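You operate a simulated robot arm through the tools that you are given. There is no shell and no other tool. Be economical: measure what you need, move in short steps, check, and stop when the job is done.

You run a simulated robot arm. Do the job below in one go: nothing can be reset, and whatever is moved stays where it is left.

Task
Move the mount from its post to the parts strip of rack one.
Fine: open the drop bar first; shut it after, and swing the motor prop in.

It is judged by the outcome, as a careful person would: the job done as asked, and still so three seconds after it is handed in. It fails if anything else is knocked over, pushed out of place, dropped, spilled or broken.

Robot
A 7-joint arm with a two-finger parallel gripper, fixed in place. Base frame: the origin is at the foot of the arm, x ahead of it, y to its left, z up. Readings come in mm, degrees, newtons and seconds.
Its first joint turns from -166.0 to 166.0 degrees. Payload 4.4 kg.
The tool frame sits at the grasp point between the pads (the TCP): z along the fingers, y along the line on which they close. The tips reach 23 mm beyond it. The gripper opens to 94 mm. The fingers are 38 mm wide and 10 mm thick; the gripper's body (54 by 96 mm) begins 39 mm behind the TCP.
Orientation is that of the tool frame in the base frame, as [roll, pitch, yaw] about the fixed x, y, z axes, in that order (R = Rz(yaw) Ry(pitch) Rx(roll)). With the fingers straight down and closing along the base's y, the tool's x points along the base's -x, its y along +y and its z along -z.

Tools
- The arm moves only by the tool play_rows. Its argument "targets" is text: rows parted by semicolons, each of 7 numbers parted by spaces: the shift along the tool's x, y, z in m, then the turn, a rotation vector about the tool's x, y, z in degrees, then the closure, from 0 (fully open) to 1 (shut). In form: dx dy dz wx wy wz grip; .... A call has 1 to 12 rows; each row shifts and turns the commanded pose from where the row before left it, along the tool's axes as they then stand. Each row takes 0.2 s and may step no farther than 50 mm and 8.6 degrees from the row before; otherwise, or with a gripper value out of range, the whole call is refused. Where a pose cannot be reached the arm comes as near as it can. A force on the tool above 90 N (or 10 N above the force at the start of the call, whichever is more), or a blocked arm, ends the call early, and 0.2 s more pass. Each finger travels about 72 mm/s and halts on what it meets, pressing with about 38 N; the grip force reading is that of the motor and also rises with nothing between the fingers. The clock runs only during rows and for 0.2 s after the last one: add rows that do not move to give the fingers time. It gives the time, the measured TCP pose, the force on the tool (base axes), the opening and the grip force at its end, in the units of the frame above (readings bear some noise).
- Cameras (640 x 400 px; columns grow to the right, rows downward): "scene" is fixed at [49.7, -650.7, 1471.9]; the picture's right is [0.70, -0.71, 0.00], its down [-0.15, -0.15, -0.98] and it looks along [0.69, 0.69, -0.21] (base axes); focal length 316 px, centre (320, 200). "wrist" rides on the gripper at [87, 16, -75] in the tool frame; the picture's right is [-0.18, 0.98, 0.00], its down [-0.58, -0.11, -0.81] and it looks along [-0.79, -0.15, 0.59] (tool axes); focal length 243 px, centre (320, 200).
- grab_frame(camera): a new picture of that camera. The clock stands still meanwhile.
- measure_at(camera, pixels): for up to 12 pixels [column, row] of the newest picture of that camera ("zoom" is the newest enlarged one), the place [x, y, z] in the base frame of the surface seen there, good to about 2 mm. The clock stands still meanwhile.
- close_up(camera, box): a new picture of the part [left, top, right, bottom] of that camera's present view, enlarged. The clock stands still meanwhile.
- finish_job(): hands the job in; it is judged then, once.

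Work in short steps. Measure before you move; look again where a grasp or a placing could have gone wrong, and mend it. You have 80 turns and 38 pictures in all, those below and enlarged ones among them. Open the gripper and draw the arm clear of the work before you hand the job in, unless the task says otherwise; then end with one line.

The tools are called after ">>>" as a command line: name --argument value ..., lists and objects as JSON in quotes. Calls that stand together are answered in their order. play_rows: Moves the arm, as the interface text tells. Its arguments: {"type":"object","properties":{"targets":{"type":"string"}},"required":["targets"]} The other tools are called the same way: grab_frame (camera) takes a picture; measure_at (camera, pixels) gives the place of the surface under pixels of a picture; close_up (camera, box) takes an enlarged picture of a part of a camera's view; finish_job () hands the job in.

At the start:

```text
t: 0.0
tcp_pos: [643.2, -107.3, 1569.3]
tool_rot: [-180.0, 0.0, -180.0]
ft_force: [0.2, -0.8, 0.0]
width: 93.6
grip_force: 0.1
```

scene: 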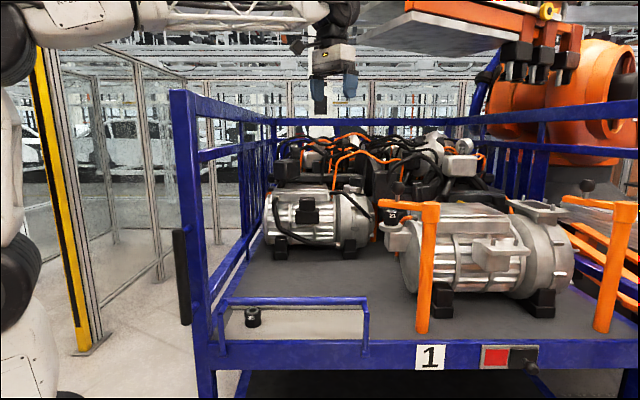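
wrist: 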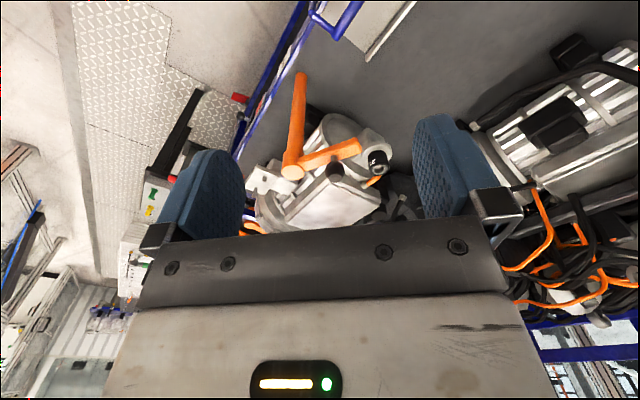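

The scene shows rack 1, with a tray/strip at (290,330), a black piece labelled at (252,316), orange props at (425,260) and (610,260), and a mount perhaps at (393,213). I'll enlarge the key regions first.

>>> close_up --camera "scene" --box '[360, 160, 640, 340]'

>>> close_up --camera "scene" --box '[160, 220, 400, 400]'

>>> close_up --camera "scene" --box '[360, 240, 640, 400]'

```text
2.22 times, centred on (500, 250) of scene
```

zoom: 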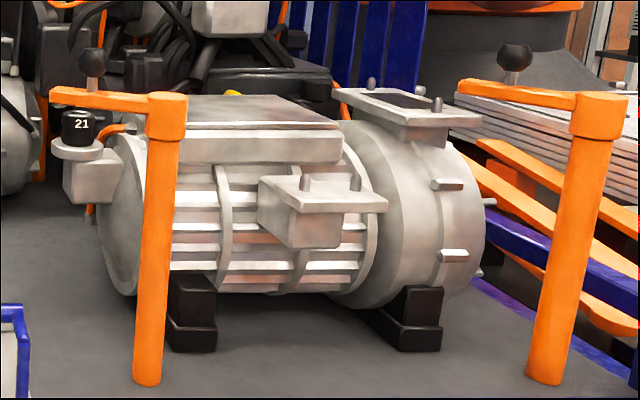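

```text
2.22 times, centred on (280, 310) of scene
```

zoom: 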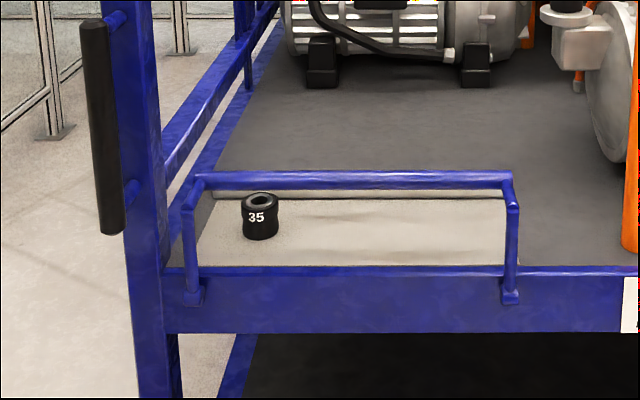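

```text
2.29 times, centred on (500, 320) of scene
```

zoom: 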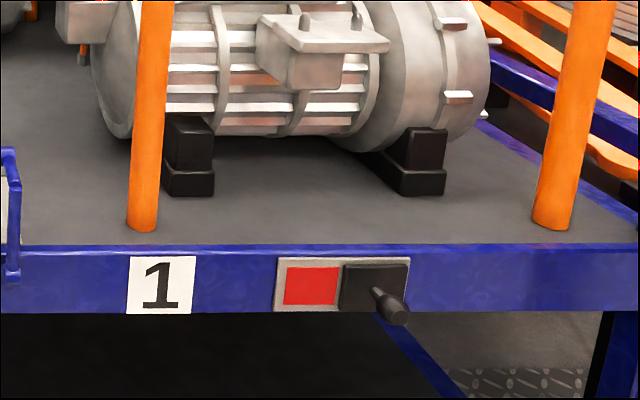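

I'll measure the mount, prop arms, strip, bar and slider in the scene view.

>>> grab_frame --camera "scene"

>>> measure_at --camera "scene" --pixels '[[394, 215], [388, 203], [401, 198], [432, 205], [422, 328], [586, 186], [580, 201], [625, 206], [604, 325], [496, 356], [522, 357], [531, 363]]'

>>> measure_at --camera "scene" --pixels '[[252, 317], [230, 300], [295, 300], [362, 300], [222, 331], [365, 331], [245, 330], [340, 330], [235, 310], [345, 310], [280, 350], [196, 230]]'

>>> measure_at --camera "scene" --pixels '[[430, 357], [300, 260], [460, 212], [490, 255], [540, 215], [392, 225], [410, 265], [440, 300], [540, 305], [400, 187], [180, 250], [460, 235]]'

```text
32 pictures are left
```

scene: 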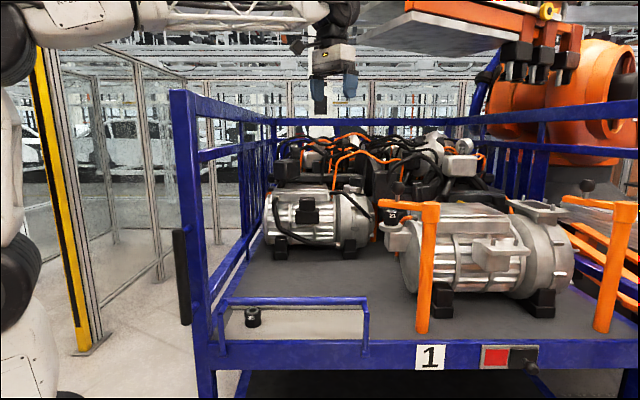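

```text
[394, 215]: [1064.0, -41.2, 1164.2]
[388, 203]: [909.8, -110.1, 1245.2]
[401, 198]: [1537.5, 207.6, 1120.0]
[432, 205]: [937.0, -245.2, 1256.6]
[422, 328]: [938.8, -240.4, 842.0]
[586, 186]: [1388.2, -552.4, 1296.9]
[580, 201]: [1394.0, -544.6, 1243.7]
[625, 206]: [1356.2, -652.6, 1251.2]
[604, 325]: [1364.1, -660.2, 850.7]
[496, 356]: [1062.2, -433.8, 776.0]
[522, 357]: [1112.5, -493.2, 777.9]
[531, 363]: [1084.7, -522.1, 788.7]
```

```text
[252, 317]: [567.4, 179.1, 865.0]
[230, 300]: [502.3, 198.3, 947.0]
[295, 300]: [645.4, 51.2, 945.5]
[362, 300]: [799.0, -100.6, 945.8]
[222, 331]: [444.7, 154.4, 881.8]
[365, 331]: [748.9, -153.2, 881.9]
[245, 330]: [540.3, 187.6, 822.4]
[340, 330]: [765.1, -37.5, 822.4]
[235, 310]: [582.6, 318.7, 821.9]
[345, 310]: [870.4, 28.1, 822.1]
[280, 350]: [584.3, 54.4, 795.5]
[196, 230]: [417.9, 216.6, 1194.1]
```

```text
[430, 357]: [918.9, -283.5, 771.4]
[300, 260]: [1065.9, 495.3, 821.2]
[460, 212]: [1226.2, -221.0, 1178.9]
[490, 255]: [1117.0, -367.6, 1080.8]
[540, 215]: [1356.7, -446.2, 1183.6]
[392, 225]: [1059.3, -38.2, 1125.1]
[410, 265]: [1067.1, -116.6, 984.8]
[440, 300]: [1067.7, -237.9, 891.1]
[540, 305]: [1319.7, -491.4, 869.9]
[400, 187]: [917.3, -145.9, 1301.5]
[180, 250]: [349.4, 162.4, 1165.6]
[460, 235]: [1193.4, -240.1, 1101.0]
```

The mount 21 at ~(1064,-41,1164) sits behind the left prop; the drop bar is leaning over the strip. I'll look at the prop and mount from the wrist camera.

>>> close_up --camera "wrist" --box '[230, 50, 430, 240]'

>>> close_up --camera "scene" --box '[365, 170, 465, 240]'

```text
2.11 times, centred on (330, 145) of wrist
```

zoom: 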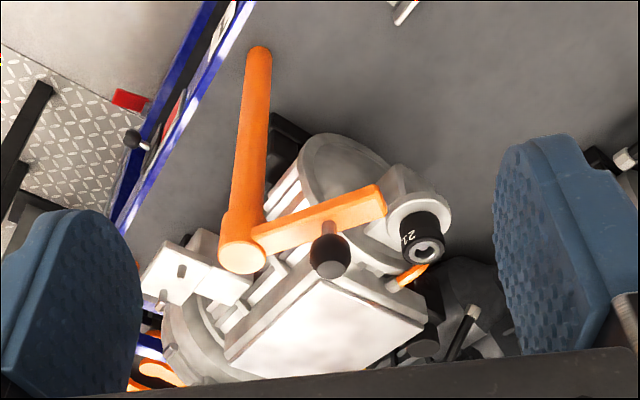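

```text
5.71 times, centred on (415, 205) of scene
```

zoom: 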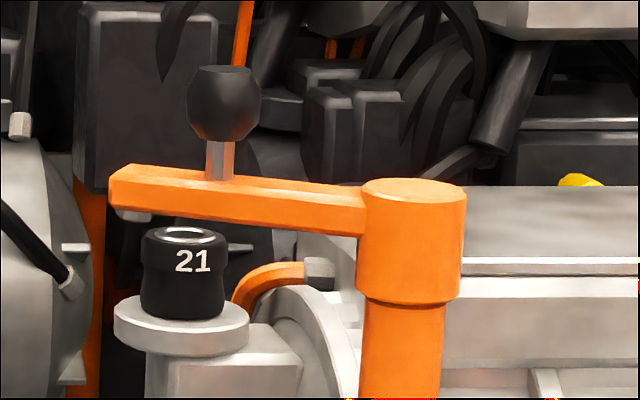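

The mount is a hollow bushing on a bracket boss. I'll measure the mount in the zoom and other points in the wrist view.

>>> measure_at --camera "zoom" --pixels '[[185, 240], [185, 280], [148, 280], [222, 280], [185, 310], [130, 320], [240, 320], [125, 185], [223, 105], [218, 170], [415, 185], [345, 195]]'

>>> grab_frame --camera "wrist"

>>> measure_at --camera "wrist" --pixels '[[377, 163], [375, 155], [365, 149], [376, 169], [335, 168], [295, 170], [335, 206], [355, 143], [340, 120], [320, 215], [360, 180], [310, 192]]'

```text
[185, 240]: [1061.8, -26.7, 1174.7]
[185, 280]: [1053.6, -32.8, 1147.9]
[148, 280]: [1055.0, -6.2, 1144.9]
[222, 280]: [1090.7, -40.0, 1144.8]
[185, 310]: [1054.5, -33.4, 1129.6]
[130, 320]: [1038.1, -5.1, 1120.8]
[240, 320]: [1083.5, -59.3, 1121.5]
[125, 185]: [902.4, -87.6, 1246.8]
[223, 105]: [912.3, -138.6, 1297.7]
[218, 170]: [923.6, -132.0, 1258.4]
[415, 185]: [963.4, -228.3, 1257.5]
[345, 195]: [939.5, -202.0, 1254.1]
```

```text
29 pictures are left
```

wrist: 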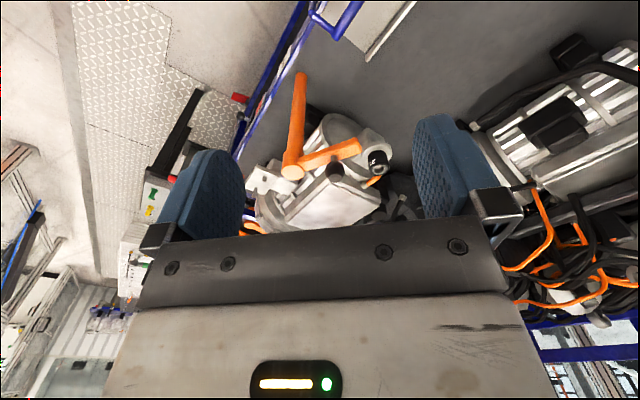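

```text
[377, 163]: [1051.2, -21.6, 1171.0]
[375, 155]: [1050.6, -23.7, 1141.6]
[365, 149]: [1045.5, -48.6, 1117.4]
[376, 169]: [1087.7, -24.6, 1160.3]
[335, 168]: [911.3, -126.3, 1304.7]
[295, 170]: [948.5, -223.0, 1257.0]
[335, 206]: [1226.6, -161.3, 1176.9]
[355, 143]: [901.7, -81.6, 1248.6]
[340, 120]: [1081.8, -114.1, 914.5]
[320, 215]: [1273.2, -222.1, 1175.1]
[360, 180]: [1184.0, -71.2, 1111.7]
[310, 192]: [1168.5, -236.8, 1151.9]
```

The mount's centre is ≈(1072,-22), z 1121–1175. I'll go above the drop bar's middle (≈(645,51,945)), turned 45° so the fingers close across the bar, and look.

>>> play_rows --targets "0 0 0.045 0 0 7.5 0; 0 0 0.045 0 0 7.5 0; 0 0 0.045 0 0 7.5 0; 0 0 0.045 0 0 7.5 0; 0 0 0.045 0 0 7.5 0; 0 0 0.045 0 0 7.5 0; 0.028 0.028 0 0 0 0 0; 0.028 0.028 0 0 0 0 0; 0.028 0.028 0 0 0 0 0; 0.028 0.028 0 0 0 0 0; 0 0 0 0 0 0 0"

>>> grab_frame --camera "wrist"

>>> grab_frame --camera "scene"

```text
t: 2.4
tcp_pos: [644.0, 52.5, 1298.8]
tool_rot: [179.9, 0.0, 135.0]
ft_force: [0.3, 0.3, 0.4]
width: 94.1
grip_force: 0.1
```

```text
28 pictures are left
```

wrist: 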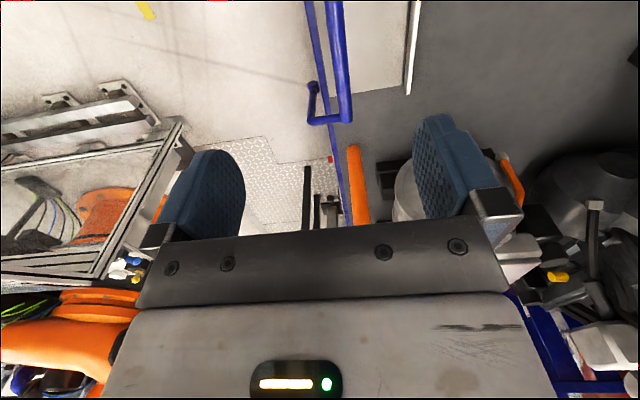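

```text
27 pictures are left
```

scene: 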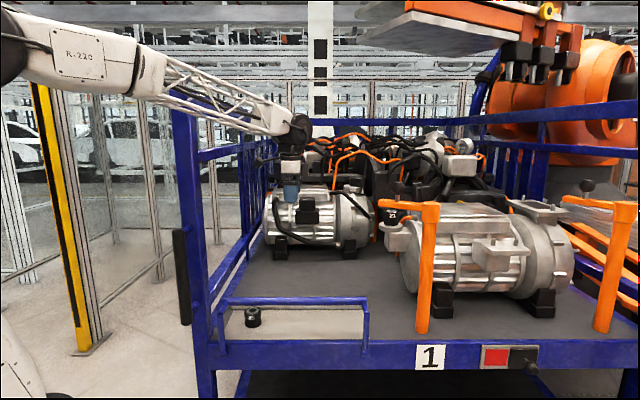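

The wrist view shows the bar's right end: leg foot about (312,85)/(318,118), top bar (335,60). I'll measure these, and the scene bar profile.

>>> measure_at --camera "wrist" --pixels '[[340, 60], [345, 118], [335, 10], [325, 119], [311, 118], [313, 88], [317, 40], [342, 150], [370, 40], [408, 60], [395, 85], [338, 90]]'

>>> measure_at --camera "scene" --pixels '[[223, 350], [221, 340], [221, 320], [222, 312], [227, 300], [366, 350], [366, 320], [365, 308], [364, 299], [295, 299], [295, 303], [330, 296]]'

>>> close_up --camera "scene" --box '[210, 285, 290, 365]'

```text
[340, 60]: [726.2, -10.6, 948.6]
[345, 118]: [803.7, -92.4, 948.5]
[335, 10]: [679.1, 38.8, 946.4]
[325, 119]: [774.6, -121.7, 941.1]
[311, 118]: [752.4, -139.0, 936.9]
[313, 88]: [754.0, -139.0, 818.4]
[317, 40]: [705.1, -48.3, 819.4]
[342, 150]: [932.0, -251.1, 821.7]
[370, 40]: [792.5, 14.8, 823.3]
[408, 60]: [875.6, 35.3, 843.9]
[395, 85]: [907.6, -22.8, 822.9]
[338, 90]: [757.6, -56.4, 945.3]
```

```text
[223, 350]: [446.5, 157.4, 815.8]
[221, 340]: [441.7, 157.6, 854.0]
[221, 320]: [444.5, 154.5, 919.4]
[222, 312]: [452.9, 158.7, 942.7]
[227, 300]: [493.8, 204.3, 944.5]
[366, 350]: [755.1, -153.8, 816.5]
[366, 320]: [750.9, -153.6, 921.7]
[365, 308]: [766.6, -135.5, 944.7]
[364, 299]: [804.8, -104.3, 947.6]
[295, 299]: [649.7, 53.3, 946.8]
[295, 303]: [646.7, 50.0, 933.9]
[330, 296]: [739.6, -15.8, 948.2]
```

```text
5.00 times, centred on (250, 325) of scene
```

zoom: 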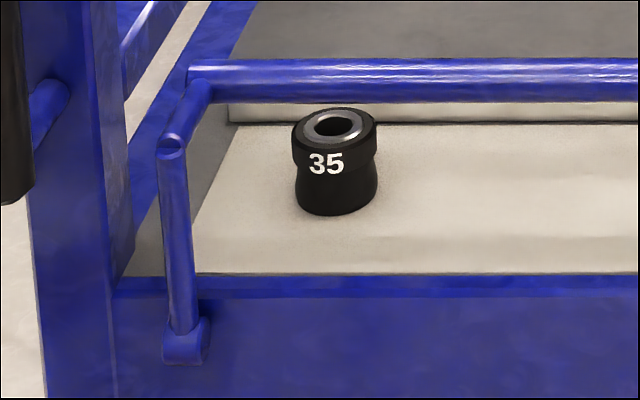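

The bar's legs sit at e2≈425 (distance inward), hinging near z≈810, with the top tube at e2≈503, z≈937. I descend straddling the tube.

>>> play_rows --targets "0 0.0105 0.045 0 0 0 0; 0 0 0.045 0 0 0 0; 0 0 0.045 0 0 0 0; 0 0 0.045 0 0 0 0; 0 0 0.045 0 0 0 0; 0 0 0.045 0 0 0 0; 0 0 0.045 0 0 0 0.3; 0 0 0.045 0 0 0 0.3; 0 0 0 0 0 0 0.3"

>>> close_up --camera "scene" --box '[200, 220, 400, 370]'

```text
t: 4.4
tcp_pos: [652.9, 58.0, 940.2]
tool_rot: [-180.0, 0.0, 135.0]
ft_force: [0.8, -0.6, 0.5]
width: 65.7
grip_force: 0.0
```

```text
2.67 times, centred on (300, 295) of scene
```

zoom: 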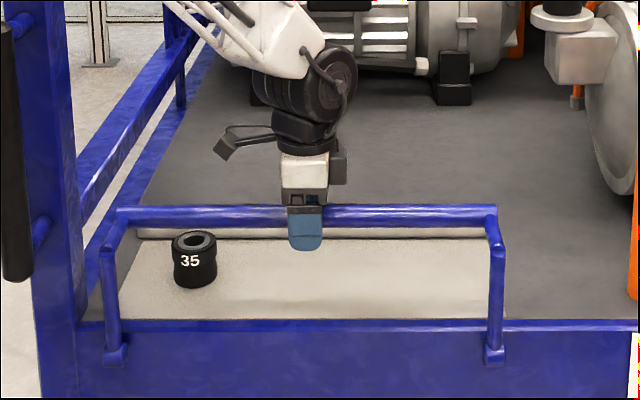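

The fingers straddle the tube. I close on it.

>>> play_rows --targets "0 0 0 0 0 0 1; 0 0 0 0 0 0 1; 0 0 0 0 0 0 1; 0 0 0 0 0 0 1"

```text
t: 5.4
tcp_pos: [653.8, 56.9, 940.9]
tool_rot: [179.9, 0.1, 135.0]
ft_force: [7.6, 13.9, 19.1]
width: 27.2
grip_force: 45.4
```

Gripped (27 mm). I start swinging the bar outward on its arc about the hinge (≈78 mm outboard, 130 mm below), a few degrees first.

>>> play_rows --targets "0 -0.0140 -0.0074 -6 0 0 1; 0 -0.0140 -0.0074 -6 0 0 1; 0 0 0 0 0 0 1"

```text
t: 6.2
tcp_pos: [631.0, 38.7, 951.5]
tool_rot: [168.0, 0.1, 135.0]
ft_force: [19.2, -22.9, -8.1]
width: 27.2
grip_force: 44.4
```

Forces stay low and the bar follows. I continue the arc.

>>> play_rows --targets "0 -0.0140 -0.0074 -6 0 0 1; 0 -0.0140 -0.0074 -6 0 0 1; 0 -0.0140 -0.0074 -6 0 0 1; 0 -0.0140 -0.0074 -6 0 0 1; 0 0 0 0 0 0 1"

>>> close_up --camera "scene" --box '[180, 220, 400, 380]'

```text
t: 7.4
tcp_pos: [585.5, -4.7, 958.8]
tool_rot: [144.1, -0.1, 135.0]
ft_force: [-9.2, 14.0, -33.8]
width: 27.5
grip_force: 45.3
```

```text
2.50 times, centred on (290, 300) of scene
```

zoom: 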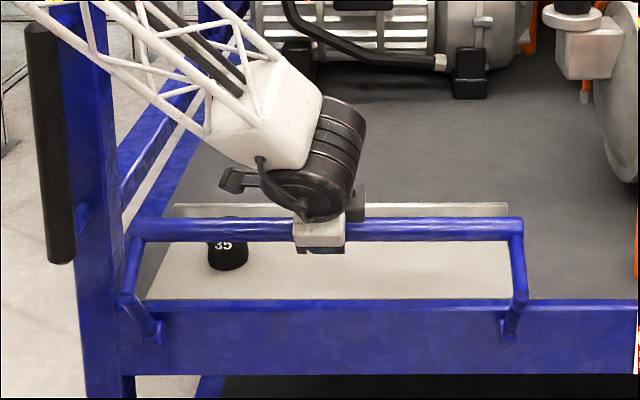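

The bar follows well. Continuing to about 66°.

>>> play_rows --targets "0 -0.0140 -0.0060 -6 0 0 1; 0 -0.0140 -0.0066 -6 0 0 1; 0 -0.0140 -0.0070 -6 0 0 1; 0 -0.0140 -0.0074 -6 0 0 1; 0 -0.0140 -0.0074 -6 0 0 1; 0 0 0 0 0 0 1"

```text
t: 8.8
tcp_pos: [536.9, -56.0, 930.7]
tool_rot: [113.9, 0.1, 134.9]
ft_force: [16.5, -8.9, -19.8]
width: 27.5
grip_force: 45.1
```

On the arc (r≈149). Continuing to 90°.

>>> play_rows --targets "0 -0.0140 -0.0070 -6 0 0 1; 0 -0.0140 -0.0070 -6 0 0 1; 0 -0.0140 -0.0074 -6 0 0 1; 0 -0.0140 -0.0074 -6 0 0 1; 0 0 0 0 0 0 1"

>>> close_up --camera "scene" --box '[180, 220, 400, 380]'

```text
t: 10.0
tcp_pos: [506.7, -86.0, 886.1]
tool_rot: [89.9, 0.0, 135.0]
ft_force: [3.3, -20.1, -2.1]
width: 27.3
grip_force: 45.1
```

```text
2.50 times, centred on (290, 300) of scene
```

zoom: 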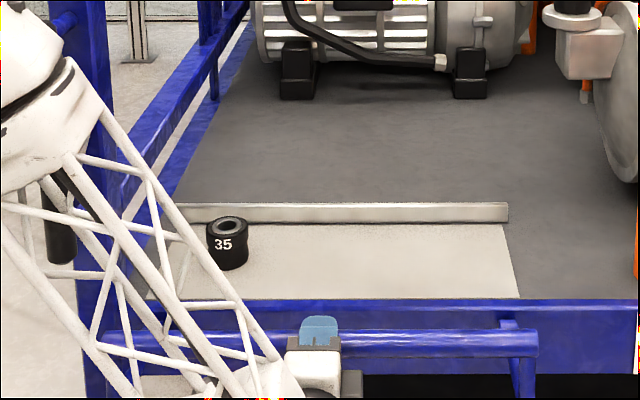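

At 90° with no stop reached yet; I keep guiding it down.

>>> play_rows --targets "0 -0.0140 -0.0074 -6 0 0 1; 0 -0.0140 -0.0074 -6 0 0 1; 0 -0.0140 -0.0074 -6 0 0 1; 0 0 0 0 0 0 1"

```text
t: 11.0
tcp_pos: [495.0, -98.0, 840.6]
tool_rot: [72.0, 0.1, 135.1]
ft_force: [-22.2, -6.1, -2.7]
width: 27.4
grip_force: 44.9
```

Still free. Three more steps.

>>> play_rows --targets "0 -0.0140 -0.0074 -6 0 0 1; 0 -0.0140 -0.0074 -6 0 0 1; 0 -0.0140 -0.0074 -6 0 0 1; 0 0 0 0 0 0 1"

>>> close_up --camera "scene" --box '[160, 240, 420, 400]'

```text
t: 11.6
tcp_pos: [494.2, -102.6, 823.7]
tool_rot: [61.4, 0.7, 135.1]
ft_force: [-60.7, -13.3, 60.3]
width: 27.4
grip_force: 44.9
stopped in row 2: the force on the tool passed its limit (the readings are from after the stop); the commanded pose is now the measured one
```

```text
2.46 times, centred on (290, 320) of scene
```

zoom: 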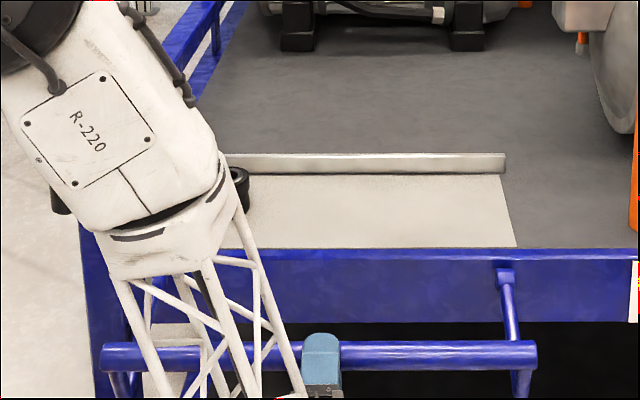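

Resisted at about 115° with an upward reaction: the bar's end stop. I release and back straight off along the tool axis.

>>> play_rows --targets "0 0 0 0 0 0 0.3; 0 0 0 0 0 0 0.3; 0 0 0 0 0 0 0.3; 0 0 -0.02 0 0 0 0.3; 0 0 -0.03 0 0 0 0.3; 0 0 -0.03 0 0 0 0.3; 0 0 0 0 0 0 0.3"

>>> close_up --camera "scene" --box '[160, 240, 420, 400]'

```text
t: 13.2
tcp_pos: [455.5, -142.6, 788.4]
tool_rot: [62.3, 0.8, 136.1]
ft_force: [-0.1, 0.1, -0.1]
width: 65.7
grip_force: 0.1
out of reach, approached as far as the arm can: row 6
```

```text
2.46 times, centred on (290, 320) of scene
```

zoom: 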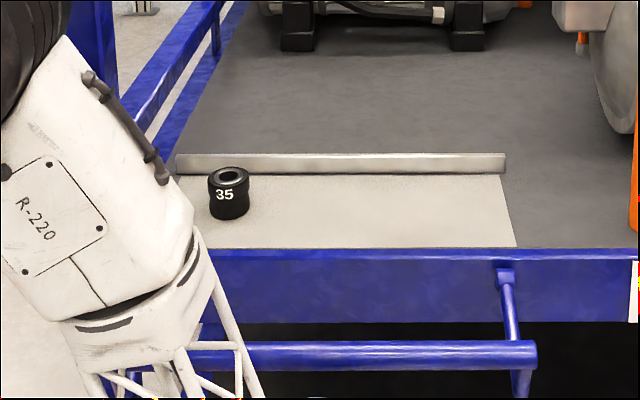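

The bar stays open at its stop. I close the fingers and rise along the tool's +y (up and outward), clear of the bar.

>>> play_rows --targets "0 0 0 0 0 0 0.9; 0 0 0 0 0 0 0.9; 0 0 0 0 0 0 0.9; 0 0.03 0 0 0 0 0.9; 0 0.04 0 0 0 0 0.9; 0 0.04 0 0 0 0 0.9; 0 0 0 0 0 0 0.9"

```text
t: 14.5
tcp_pos: [423.1, -114.6, 769.8]
tool_rot: [62.3, -11.2, 141.3]
ft_force: [-0.1, -0.3, 0.6]
width: 9.4
grip_force: 0.1
stopped in row 6: the arm was blocked; the commanded pose is now the measured one
```

The arm was blocked and drifted (z 770, pitch -11). I look at the scene before doing anything else.

>>> grab_frame --camera "scene"

>>> grab_frame --camera "wrist"

```text
20 pictures are left
```

scene: 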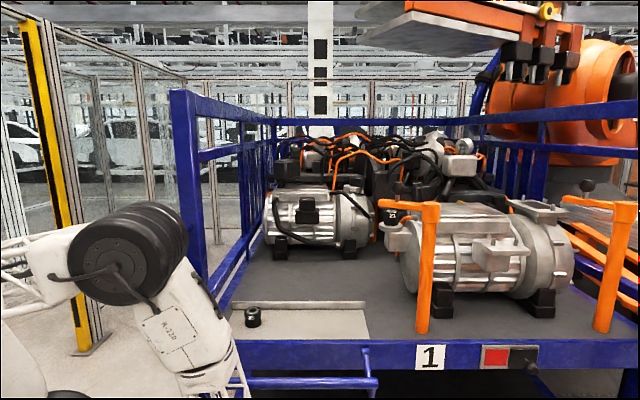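

```text
19 pictures are left
```

wrist: 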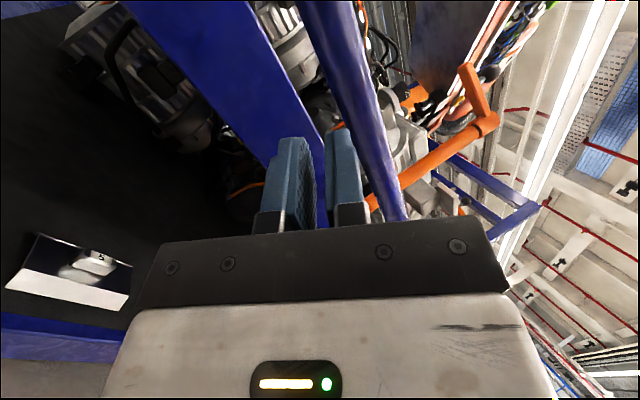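

The fingers point at the bar from just below, about 20–30 mm short of it; the arm is folded near its inner limit. I turn the tool back toward horizontal in place, which unfolds the wrist.

>>> play_rows --targets "0 0 0 5 0 0 0.9; 0 0 0 5 0 0 0.9; 0 0 0 0 0 0 0.9"

```text
t: 15.3
tcp_pos: [428.5, -106.3, 778.1]
tool_rot: [72.5, -10.1, 143.0]
ft_force: [-0.5, -1.3, 0.0]
width: 9.6
grip_force: 0.0
```

That works. I continue turning.

>>> play_rows --targets "0 0 -0.005 6 0 0 0.9; 0 0 -0.005 6 0 0 0.9; 0 0 -0.005 6 0 0 0.9; 0 0 0 0 0 0 0.9"

```text
t: 16.3
tcp_pos: [425.2, -93.0, 773.1]
tool_rot: [90.5, -10.5, 146.2]
ft_force: [0.1, -0.3, 0.6]
width: 9.5
grip_force: 0.1
```

Now horizontal. I keep turning toward down while backing off a little.

>>> play_rows --targets "0 0 -0.008 7 0 0 0.9; 0 0 -0.008 7 0 0 0.9; 0 0 -0.008 7 0 0 0.9; 0 0 -0.008 7 0 0 0.9; 0 0 -0.008 7 0 0 0.9; 0 0 0 0 0 0 0.9"

```text
t: 17.7
tcp_pos: [400.8, -118.4, 768.0]
tool_rot: [125.4, -12.5, 146.7]
ft_force: [0.4, 0.2, 0.3]
width: 9.6
grip_force: 0.1
```

Clear of the bar (e2≈200). Now straight up.

>>> play_rows --targets "0 0.033 -0.023 0 0 0 0.9; 0 0.033 -0.023 0 0 0 0.9; 0 0.033 -0.023 0 0 0 0.9; 0 0.033 -0.023 0 0 0 0.9; 0 0.033 -0.023 0 0 0 0.9; 0 0.033 -0.023 0 0 0 0.9; 0 0.033 -0.023 0 0 0 0.9; 0 0 0 0 0 0 0.9"

```text
t: 19.5
tcp_pos: [448.6, -155.8, 1043.7]
tool_rot: [125.3, -12.6, 146.0]
ft_force: [0.9, 0.3, 0.1]
width: 9.3
grip_force: 0.1
```

Now I turn the tool back to straight down while rising further.

>>> play_rows --targets "0 0.03 -0.025 6.84 0 0 0.9; 0 0.028 -0.028 6.84 0 0 0.9; 0 0.025 -0.030 6.84 0 0 0.9; 0 0.02 -0.035 6.84 0 0 0.9; 0 0.015 -0.037 6.84 0 0 0.9; 0 0.01 -0.04 6.84 0 0 0.5; 0 0.005 -0.04 6.84 0 0 0; 0 0 -0.04 6.84 0 0 0; 0 0 -0.02 0 -6.3 0 0; 0 0 -0.02 0 -6.3 0 0; 0 0 0 0 0 0 0"

```text
t: 21.9
tcp_pos: [470.2, -251.4, 1403.9]
tool_rot: [-179.9, 1.5, 141.0]
ft_force: [-0.2, 0.2, -0.5]
width: 94.2
grip_force: 0.1
```

Vertical again. I yaw to 180° and go above and short of the mount for a close look.

>>> play_rows --targets "0 0 0 0 0 -7.8 0; 0 0 0 0 0 -7.8 0; 0 0 0 0 0 -7.8 0; 0 0 0 0 0 -7.8 0; 0 0 0 0 0 -7.8 0; 0 0 0 0 0 0 0"

>>> play_rows --targets "-0.042 0.024 0 0 0 0 0; -0.042 0.024 0 0 0 0 0; -0.042 0.024 0 0 0 0 0; -0.042 0.024 0 0 0 0 0; -0.042 0.024 0 0 0 0 0; -0.042 0.024 0 0 0 0 0; -0.042 0.024 0 0 0 0 0; -0.042 0.024 0 0 0 0 0; -0.042 0.024 0 0 0 0 0; -0.042 0.024 0 0 0 0 0; 0 0 0 0 0 0 0"

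>>> grab_frame --camera "wrist"

```text
t: 23.3
tcp_pos: [469.9, -253.0, 1405.4]
tool_rot: [-178.9, 1.0, -179.9]
ft_force: [-0.4, 0.0, 0.1]
width: 94.0
grip_force: 0.0
```

```text
t: 25.7
tcp_pos: [890.6, -13.9, 1409.3]
tool_rot: [-179.0, 1.1, 180.0]
ft_force: [0.2, 0.6, -0.3]
width: 93.8
grip_force: 0.0
```

```text
18 pictures are left
```

wrist: 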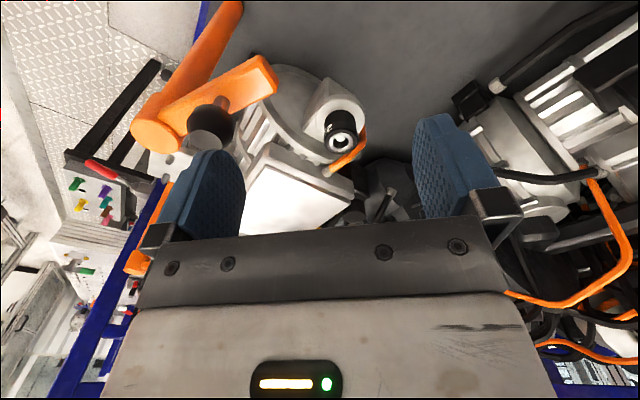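

The mount shows at (340,135) with its post in the hole at (341,142). I enlarge and measure around it.

>>> close_up --camera "wrist" --box '[280, 60, 420, 200]'

>>> measure_at --camera "wrist" --pixels '[[341, 142], [331, 138], [352, 138], [341, 150], [335, 130], [340, 120], [330, 112], [360, 150], [345, 160], [368, 158], [312, 130], [300, 150]]'

```text
2.86 times, centred on (350, 130) of wrist
```

zoom: 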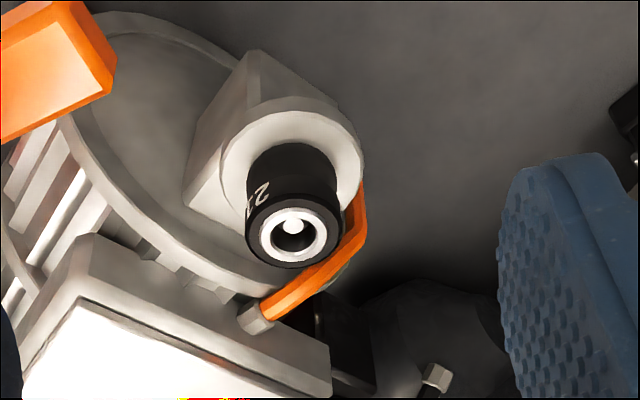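

```text
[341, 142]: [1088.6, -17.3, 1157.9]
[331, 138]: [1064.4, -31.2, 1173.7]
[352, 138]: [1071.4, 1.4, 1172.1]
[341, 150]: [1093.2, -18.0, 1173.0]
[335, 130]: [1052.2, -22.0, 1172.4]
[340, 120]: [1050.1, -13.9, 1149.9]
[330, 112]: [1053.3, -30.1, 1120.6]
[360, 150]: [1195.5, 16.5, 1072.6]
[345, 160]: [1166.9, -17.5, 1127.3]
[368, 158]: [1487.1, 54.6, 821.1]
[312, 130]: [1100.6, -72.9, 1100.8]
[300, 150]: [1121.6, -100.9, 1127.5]
```

I'll measure the orange pipe near the mount and the prop arm/knob from here.

>>> measure_at --camera "zoom" --pixels '[[355, 215], [345, 245], [320, 270], [270, 308], [357, 190], [325, 110], [345, 150], [225, 150], [250, 320]]'

>>> measure_at --camera "wrist" --pixels '[[212, 115], [270, 68], [275, 85], [225, 75], [240, 100], [160, 125], [150, 100], [185, 90], [205, 60], [250, 60]]'

```text
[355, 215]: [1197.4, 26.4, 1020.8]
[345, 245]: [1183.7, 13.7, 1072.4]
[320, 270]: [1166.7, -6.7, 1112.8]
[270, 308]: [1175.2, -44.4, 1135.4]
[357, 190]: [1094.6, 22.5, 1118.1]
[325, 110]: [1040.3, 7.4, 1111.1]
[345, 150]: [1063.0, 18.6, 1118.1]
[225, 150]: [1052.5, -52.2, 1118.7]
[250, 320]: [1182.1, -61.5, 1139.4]
```

```text
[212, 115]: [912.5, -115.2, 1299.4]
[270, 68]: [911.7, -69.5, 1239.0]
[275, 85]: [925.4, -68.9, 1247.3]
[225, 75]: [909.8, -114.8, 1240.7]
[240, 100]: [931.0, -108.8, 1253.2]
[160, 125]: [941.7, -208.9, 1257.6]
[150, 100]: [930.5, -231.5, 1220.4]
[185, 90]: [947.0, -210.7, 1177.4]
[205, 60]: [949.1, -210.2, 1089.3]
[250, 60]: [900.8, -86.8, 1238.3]
```

The surroundings of the mount are clear. I move above it, fingers open, checking reach.

>>> play_rows --targets "-0.0455 -0.001 0.005 0 0 0 0; -0.0455 -0.001 0.005 0 0 0 0; -0.0455 -0.001 0.005 0 0 0 0; -0.0455 -0.001 0.005 0 0 0 0; 0 0 0.045 0 0 0 0; 0 0 0.045 0 0 0 0; 0 0 0 0 0 0 0"

```text
t: 27.3
tcp_pos: [1072.9, -19.1, 1301.0]
tool_rot: [-178.9, 1.0, -179.9]
ft_force: [-0.7, -0.2, 0.3]
width: 94.1
grip_force: 0.0
```

Reachable. I descend to just above grasp height.

>>> play_rows --targets "0 0 0.04 0 0 0 0; 0 0 0.04 0 0 0 0; 0 0 0.04 0 0 0 0; 0 0 0 0 0 0 0"

>>> close_up --camera "scene" --box '[340, 140, 460, 240]'

```text
t: 28.3
tcp_pos: [1078.3, -24.5, 1181.6]
tool_rot: [-179.0, 1.0, -179.9]
ft_force: [0.1, 0.5, 0.3]
width: 93.8
grip_force: 0.2
```

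```text
4.00 times, centred on (400, 190) of scene
```

zoom: 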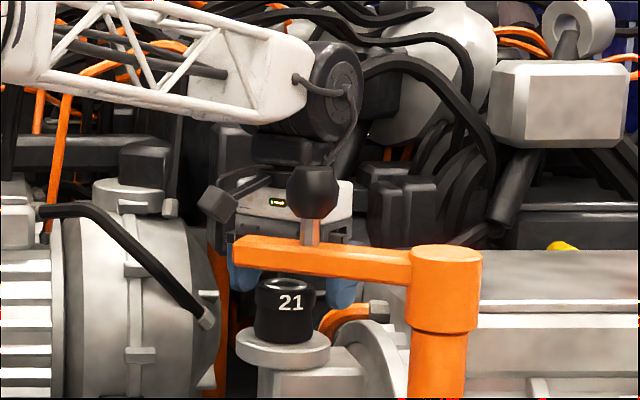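

The fingers straddle the mount. I correct the small drift (x −5, y +5) and go down the last 28 mm.

>>> play_rows --targets "0.005 0.006 0 0 0 0 0; 0 0 0.014 0 0 0 0; 0 0 0.015 0 0 0 0; 0 0 0 0 0 0 0"

```text
t: 29.3
tcp_pos: [1071.8, -17.0, 1152.2]
tool_rot: [-179.1, 0.9, -180.0]
ft_force: [-0.8, -0.6, -0.5]
width: 93.9
grip_force: 0.1
```

On station at (1072,-17,1152). I close on the mount.

>>> play_rows --targets "0 0 0 0 0 0 0.4; 0 0 0 0 0 0 0.8; 0 0 0 0 0 0 1; 0 0 0 0 0 0 1; 0 0 0 0 0 0 1"

```text
t: 30.5
tcp_pos: [1071.7, -18.0, 1153.1]
tool_rot: [-179.0, 1.0, 179.9]
ft_force: [1.2, -2.8, 2.1]
width: 55.5
grip_force: 37.6
```

Gripped at 55.5 mm with little side load. I lift gently.

>>> play_rows --targets "0 0 -0.01 0 0 0 1; 0 0 -0.015 0 0 0 1; 0 0 -0.02 0 0 0 1; 0 0 -0.03 0 0 0 1; 0 0 0 0 0 0 1"

>>> close_up --camera "scene" --box '[340, 140, 460, 240]'

```text
t: 31.7
tcp_pos: [1071.5, -14.9, 1228.0]
tool_rot: [-179.0, 0.9, 180.0]
ft_force: [-0.2, -0.3, -3.6]
width: 55.4
grip_force: 37.7
```

```text
4.00 times, centred on (400, 190) of scene
```

zoom: 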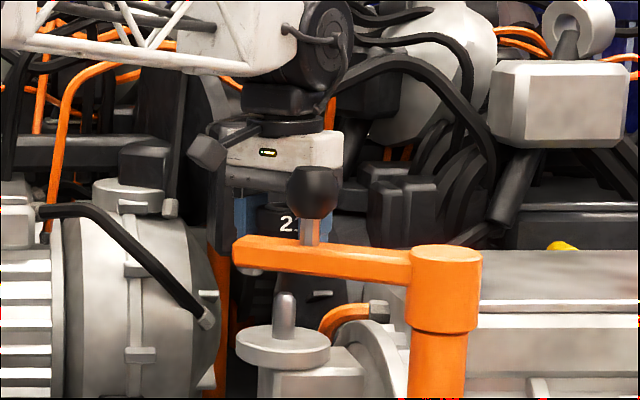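

The mount is free of its stud. I raise it and carry it above the strip's middle (≈(696,88)).

>>> play_rows --targets "0 0 -0.04 0 0 0 1; 0 0 -0.045 0 0 0 1; 0 0 -0.04 0 0 0 1; 0.0417 0.0115 0 0 0 0 1; 0.0417 0.0115 0 0 0 0 1; 0.0417 0.0115 0 0 0 0 1; 0.0417 0.0115 0 0 0 0 1; 0.0417 0.0115 0 0 0 0 1; 0.0417 0.0115 0 0 0 0 1; 0.0417 0.0115 0 0 0 0 1; 0.0417 0.0115 0 0 0 0 1; 0.0417 0.0115 0 0 0 0 1"

>>> play_rows --targets "0 0 0.045 0 0 0 1; 0 0 0.045 0 0 0 1; 0 0 0.045 0 0 0 1; 0 0 0.045 0 0 0 1; 0 0 0.045 0 0 0 1; 0 0 0.045 0 0 0 1; 0 0 0.045 0 0 0 1; 0 0 0.045 0 0 0 1; 0 0 0.045 0 0 0 1; 0 0 0 0 0 0 1"

>>> grab_frame --camera "scene"

```text
t: 34.3
tcp_pos: [693.3, 91.1, 1345.5]
tool_rot: [-179.0, 1.0, 180.0]
ft_force: [0.0, -0.1, -5.0]
width: 55.5
grip_force: 37.5
```

```text
t: 36.5
tcp_pos: [701.5, 81.3, 937.7]
tool_rot: [-179.0, 0.9, -179.9]
ft_force: [0.8, 0.4, -4.9]
width: 55.4
grip_force: 37.9
```

```text
14 pictures are left
```

scene: 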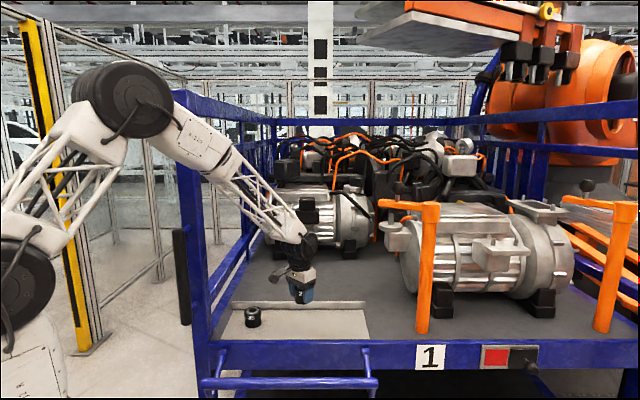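

Right over the strip (e2≈553). I lower it to a few mm above the strip.

>>> play_rows --targets "0 0 0.03 0 0 0 1; 0 0 0.03 0 0 0 1; 0 0 0.018 0 0 0 1; 0 0 0 0 0 0 1"

>>> close_up --camera "scene" --box '[230, 250, 380, 350]'

```text
t: 37.5
tcp_pos: [700.8, 81.5, 861.4]
tool_rot: [-179.0, 1.1, -179.9]
ft_force: [0.7, -0.4, -4.1]
width: 55.5
grip_force: 38.1
```

```text
4.00 times, centred on (305, 300) of scene
```

zoom: 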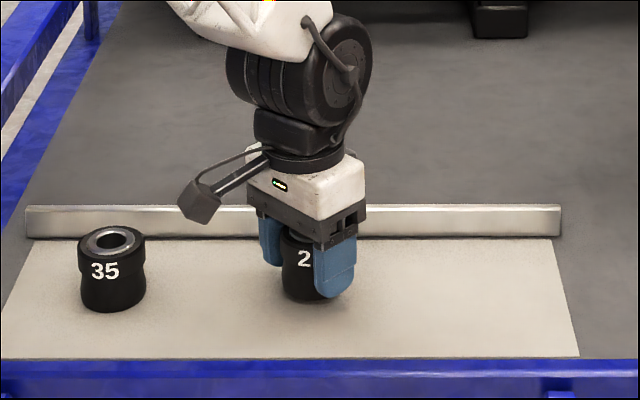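

A few millimetres above the strip. I lower slowly until contact shows.

>>> play_rows --targets "0 0 0.003 0 0 0 1; 0 0 0.003 0 0 0 1; 0 0 0.002 0 0 0 1; 0 0 0 0 0 0 1"

```text
t: 38.5
tcp_pos: [700.4, 81.7, 853.7]
tool_rot: [-178.9, 0.9, 179.9]
ft_force: [-0.2, -0.1, -4.7]
width: 55.8
grip_force: 37.8
```

>>> play_rows --targets "0 0 0.001 0 0 0 1; 0 0 0.001 0 0 0 1; 0 0 0 0 0 0 1"

```text
t: 39.3
tcp_pos: [700.8, 81.5, 853.6]
tool_rot: [-178.9, 1.1, -180.0]
ft_force: [-16.7, -3.5, 22.4]
width: 55.6
grip_force: 38.3
```

Contact (+22 N). I open the fingers, wait, and rise straight up.

>>> play_rows --targets "0 0 0 0 0 0 0.7; 0 0 0 0 0 0 0.3; 0 0 0 0 0 0 0.1; 0 0 0 0 0 0 0.1; 0 0 -0.02 0 0 0 0.1; 0 0 -0.04 0 0 0 0.1; 0 0 -0.045 0 0 0 0.1; 0 0 -0.045 0 0 0 0.1; 0 0 -0.045 0 0 0 0.1; 0 0 0 0 0 0 0.1"

>>> close_up --camera "scene" --box '[170, 240, 410, 400]'

```text
t: 41.5
tcp_pos: [699.3, 86.0, 1047.7]
tool_rot: [-179.0, 1.1, -180.0]
ft_force: [-0.1, 0.7, 0.3]
width: 84.7
grip_force: 0.0
```

```text
2.50 times, centred on (290, 320) of scene
```

zoom: 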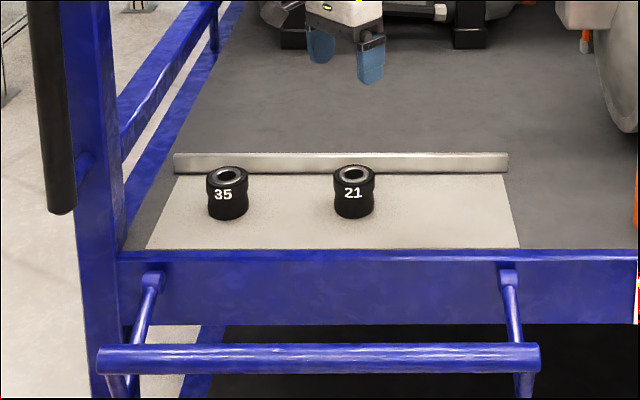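

The mount 21 stands upright on the strip beside 35. Now I measure the open bar's tube for re-grasping.

>>> measure_at --camera "zoom" --pixels '[[260, 350], [260, 358], [260, 366], [400, 350], [400, 358], [150, 280], [512, 300], [150, 350], [354, 175], [500, 358]]'

```text
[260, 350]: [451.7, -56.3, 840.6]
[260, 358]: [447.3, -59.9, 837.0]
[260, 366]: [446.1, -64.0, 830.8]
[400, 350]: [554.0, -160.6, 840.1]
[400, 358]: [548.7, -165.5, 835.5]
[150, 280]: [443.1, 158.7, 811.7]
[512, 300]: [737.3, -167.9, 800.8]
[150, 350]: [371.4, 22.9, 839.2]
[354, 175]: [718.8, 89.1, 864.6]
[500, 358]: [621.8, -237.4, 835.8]
```

Tube centre is ≈e2 281, z 827. I turn the fingers across the bar, move outboard over it at safe height.

>>> play_rows --targets "0 0 0 -1 1 0 0.1; 0 0 0 0 0 7.5 0.1; 0 0 0 0 0 7.5 0.1; 0 0 0 0 0 7.5 0.1; 0 0 0 0 0 7.5 0.1; 0 0 0 0 0 7.5 0.1; 0 0 0 0 0 7.5 0.1; 0 0 0 0 0 0 0.1"

>>> play_rows --targets "0.013 -0.0457 0 0 0 0 0.1; 0.013 -0.0457 0 0 0 0 0.1; 0.013 -0.0457 0 0 0 0 0.1; 0.013 -0.0457 0 0 0 0 0.1; 0.013 -0.0457 0 0 0 0 0.1; 0.013 -0.0457 0 0 0 0 0.1; 0 0 0.04 0 0 0 0.1; 0 0 0 0 0 0 0.1"

>>> grab_frame --camera "scene"

```text
t: 43.3
tcp_pos: [699.0, 85.4, 1046.1]
tool_rot: [179.9, 0.0, 134.9]
ft_force: [-0.5, 0.8, -0.4]
width: 84.5
grip_force: 0.1
```

```text
t: 45.1
tcp_pos: [448.4, -56.2, 1005.3]
tool_rot: [179.9, -0.1, 134.9]
ft_force: [-0.3, 0.1, 0.1]
width: 84.5
grip_force: 0.0
```

```text
11 pictures are left
```

scene: 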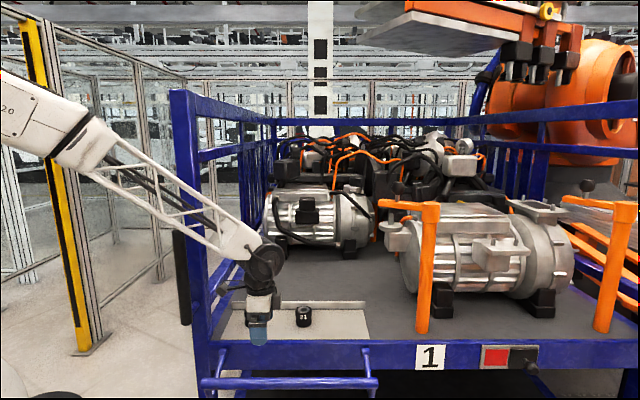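

The arm is well clear of the post. I descend to straddle the tube and then close.

>>> play_rows --targets "0 0.003 0.044 0 0 0 0.1; 0 0 0.044 0 0 0 0.1; 0 0 0.044 0 0 0 0.1; 0 0 0.044 0 0 0 0.1; 0 0 0 0 0 0 0.1; 0 0 0 0 0 0 0.6; 0 0 0 0 0 0 1; 0 0 0 0 0 0 1; 0 0 0 0 0 0 1; 0 0 0 0 0 0 1"

```text
t: 47.3
tcp_pos: [452.1, -51.4, 829.7]
tool_rot: [179.9, 0.2, 135.0]
ft_force: [47.6, 74.0, -24.3]
width: 27.0
grip_force: 44.9
```

Gripped (27 mm), with the tool slightly pulled inward. I relax that and swing the bar up its arc with the tool kept vertical, the tube turning in the pads.

>>> play_rows --targets "0 0.0045 0 0 0 0 1; 0 0.0050 -0.0240 0 0 0 1; 0 0.0091 -0.0227 0 0 0 1; 0 0 0 0 0 0 1"

```text
t: 48.3
tcp_pos: [462.1, -37.3, 876.0]
tool_rot: [180.0, -0.2, 134.9]
ft_force: [-47.9, -79.7, 33.9]
width: 30.0
grip_force: 45.4
```

The tool is about 5 mm too far inward (force −e2). I take 4 mm back and continue.

>>> play_rows --targets "0 -0.0045 0 0 0 0 1; 0 0 0 0 0 0 1"

```text
t: 48.9
tcp_pos: [460.5, -38.3, 874.3]
tool_rot: [180.0, 0.0, 135.0]
ft_force: [13.9, 46.1, -33.6]
width: 27.9
grip_force: 44.5
```

Better. Continuing along the arc.

>>> play_rows --targets "0 0.0135 -0.0205 0 0 0 1; 0 0.0160 -0.0186 0 0 0 1; 0 0.0188 -0.0156 0 0 0 1; 0 0 0 0 0 0 1"

```text
t: 49.9
tcp_pos: [495.0, -7.5, 930.7]
tool_rot: [179.8, 0.1, 135.0]
ft_force: [-11.5, -9.0, 9.2]
width: 27.5
grip_force: 44.6
```

Low forces at e2≈345, z 931. Continuing over the top.

>>> play_rows --targets "0 0.0205 -0.0124 0 0 0 1; 0 0.0225 -0.0087 0 0 0 1; 0 0.0240 -0.0048 0 0 0 1; 0 0.0245 -0.0007 0 0 0 1; 0 0 0 0 0 0 1"

```text
t: 51.1
tcp_pos: [558.4, 58.3, 957.1]
tool_rot: [-179.9, -0.1, 135.0]
ft_force: [11.2, -10.4, -26.9]
width: 27.4
grip_force: 44.8
```

Now down the inner side to the closed position.

>>> play_rows --targets "0 0.0210 0.0040 0 0 0 1; 0 0.0230 0.0075 0 0 0 1; 0 0.0215 0.0110 0 0 0 1; 0 0 0 0 0 0 1"

>>> close_up --camera "scene" --box '[180, 240, 400, 380]'

```text
t: 52.1
tcp_pos: [606.7, 105.2, 937.8]
tool_rot: [-179.9, -0.1, 134.9]
ft_force: [-0.4, 8.8, 5.2]
width: 27.3
grip_force: 44.8
```

```text
2.86 times, centred on (290, 310) of scene
```

zoom: 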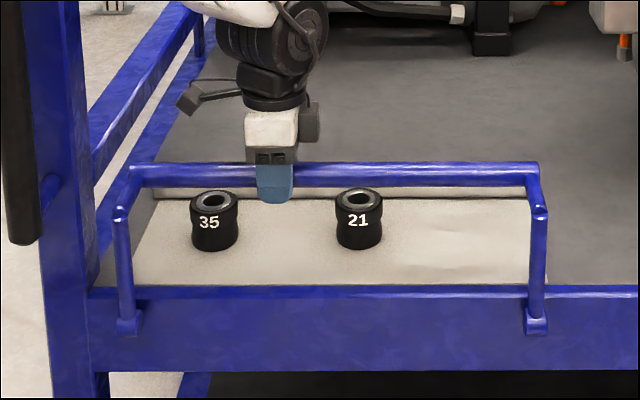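

The bar is back at its original position (e2 503, z 938). I nudge it slightly further to confirm it sits on its stop.

>>> play_rows --targets "0 0.002 0.002 0 0 0 1; 0 0.002 0.002 0 0 0 1; 0 0 0 0 0 0 1"

```text
t: 52.9
tcp_pos: [609.0, 106.6, 932.1]
tool_rot: [179.8, 0.1, 134.9]
ft_force: [-7.5, -15.9, 33.2]
width: 27.6
grip_force: 44.9
```

>>> play_rows --targets "0 0.002 0.002 0 0 0 1; 0 0 0 0 0 0 1"

```text
t: 53.5
tcp_pos: [608.4, 107.7, 928.1]
tool_rot: [-179.9, -0.1, 134.9]
ft_force: [-35.0, -43.9, 31.1]
width: 27.3
grip_force: 45.3
```

The load rises with no travel: the bar is on its closed stop. I release and rise straight up.

>>> play_rows --targets "0 -0.002 -0.002 0 0 0 1; 0 0 0 0 0 0 0.6; 0 0 0 0 0 0 0.4; 0 0 0 0 0 0 0.4; 0 0 -0.03 0 0 0 0.4; 0 0 -0.045 0 0 0 0.4; 0 0 -0.045 0 0 0 0.4; 0 0 -0.045 0 0 0 0.4; 0 0 -0.045 0 0 0 0.4; 0 0 0 0 0 0 0.4"

>>> close_up --camera "scene" --box '[180, 170, 460, 370]'

```text
t: 55.7
tcp_pos: [608.6, 106.7, 1140.9]
tool_rot: [180.0, 0.0, 135.0]
ft_force: [-0.5, 0.4, -0.1]
width: 56.3
grip_force: 0.1
```

```text
2.00 times, centred on (320, 270) of scene
```

zoom: 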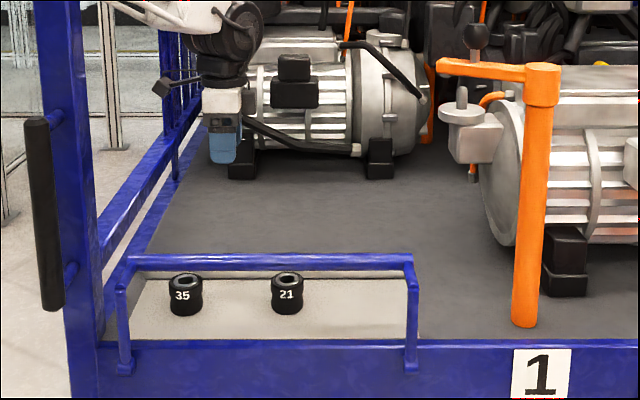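

Bar shut, both mounts standing. For the prop: post axis ≈(960,-229), knob centre ≈(926,-127,1298), radius ≈107. I rise, turn so the fingers close along the knob's tangent (yaw ≈108.5°), and go above it.

>>> play_rows --targets "0 0 -0.045 0 0 6.6 0.1; 0 0 -0.045 0 0 6.6 0.1; 0 0 -0.045 0 0 6.6 0.1; 0 0 -0.045 0 0 6.6 0.1; 0 0 -0.045 0 0 0 0.1; 0 0 -0.045 0 0 0 0.1; 0 0 0 0 0 0 0.1"

>>> play_rows --targets "-0.0358 0.0251 0 0 0 0 0.1; -0.0358 0.0251 0 0 0 0 0.1; -0.0358 0.0251 0 0 0 0 0.1; -0.0358 0.0251 0 0 0 0 0.1; -0.0358 0.0251 0 0 0 0 0.1; -0.0358 0.0251 0 0 0 0 0.1; -0.0358 0.0251 0 0 0 0 0.1; -0.0358 0.0251 0 0 0 0 0.1; -0.0358 0.0251 0 0 0 0 0.1; 0 0 0 0 0 0 0.1"

>>> grab_frame --camera "wrist"

```text
t: 57.3
tcp_pos: [609.4, 105.8, 1414.9]
tool_rot: [-180.0, 0.1, 108.5]
ft_force: [0.3, -0.4, 0.5]
width: 84.7
grip_force: 0.0
```

```text
t: 59.5
tcp_pos: [926.3, -126.2, 1414.2]
tool_rot: [179.9, 0.0, 108.6]
ft_force: [0.6, -0.8, -0.1]
width: 84.5
grip_force: 0.1
```

```text
8 pictures are left
```

wrist: 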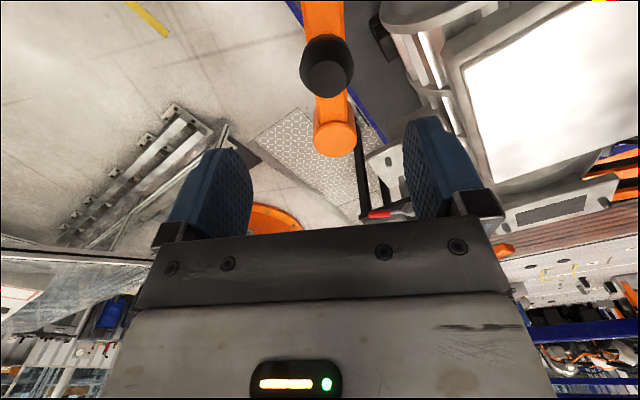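

The knob (326,65) lies between the fingers' planes. I measure knob, cap and arm to refine the centre.

>>> measure_at --camera "wrist" --pixels '[[326, 76], [310, 76], [342, 76], [326, 92], [326, 62], [333, 140], [318, 138], [350, 136], [334, 128], [322, 20], [345, 10], [307, 20]]'

```text
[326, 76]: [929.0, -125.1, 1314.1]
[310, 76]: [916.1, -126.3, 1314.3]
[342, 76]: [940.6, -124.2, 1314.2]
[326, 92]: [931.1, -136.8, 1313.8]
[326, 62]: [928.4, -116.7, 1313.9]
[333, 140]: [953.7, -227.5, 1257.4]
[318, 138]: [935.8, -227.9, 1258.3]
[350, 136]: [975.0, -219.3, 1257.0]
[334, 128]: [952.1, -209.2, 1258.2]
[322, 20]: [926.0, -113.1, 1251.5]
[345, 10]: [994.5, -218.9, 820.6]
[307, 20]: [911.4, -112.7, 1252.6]
```

Knob centre (928.5,-126), top 1314. I descend over it to z≈1300 and close.

>>> play_rows --targets "0 0.002 0.038 0 0 0 0.1; 0 0 0.038 0 0 0 0.1; 0 0 0.037 0 0 0 0.1; 0 0 0 0 0 0 0.1; 0 0 0 0 0 0 0.6; 0 0 0 0 0 0 1; 0 0 0 0 0 0 1; 0 0 0 0 0 0 1; 0 0 0 0 0 0 1"

```text
t: 61.5
tcp_pos: [929.9, -127.5, 1299.6]
tool_rot: [179.9, 0.0, 108.7]
ft_force: [57.8, 5.3, 6.6]
width: 41.6
grip_force: 45.7
```

Gripped the knob (41.6 mm). I start swinging clockwise, toward the motor.

>>> play_rows --targets "-0.0005 0.0113 0 0 0 6 1; -0.0005 0.0113 0 0 0 6 1; 0 0 0 0 0 0 1"

```text
t: 62.3
tcp_pos: [949.4, -122.7, 1300.8]
tool_rot: [179.9, -0.1, 96.4]
ft_force: [-2.2, -27.1, 6.6]
width: 41.3
grip_force: 45.2
```

It turns freely. Continuing.

>>> play_rows --targets "-0.0015 0.0113 0 0 0 6 1; -0.0006 0.0113 0 0 0 6 1; -0.0006 0.0113 0 0 0 6 1; -0.0006 0.0113 0 0 0 6 1; -0.0006 0.0113 0 0 0 6 1; 0 0 0 0 0 0 1"

```text
t: 63.7
tcp_pos: [1004.2, -130.0, 1299.9]
tool_rot: [179.9, 0.0, 66.4]
ft_force: [-12.3, -27.0, 8.9]
width: 41.2
grip_force: 45.0
```

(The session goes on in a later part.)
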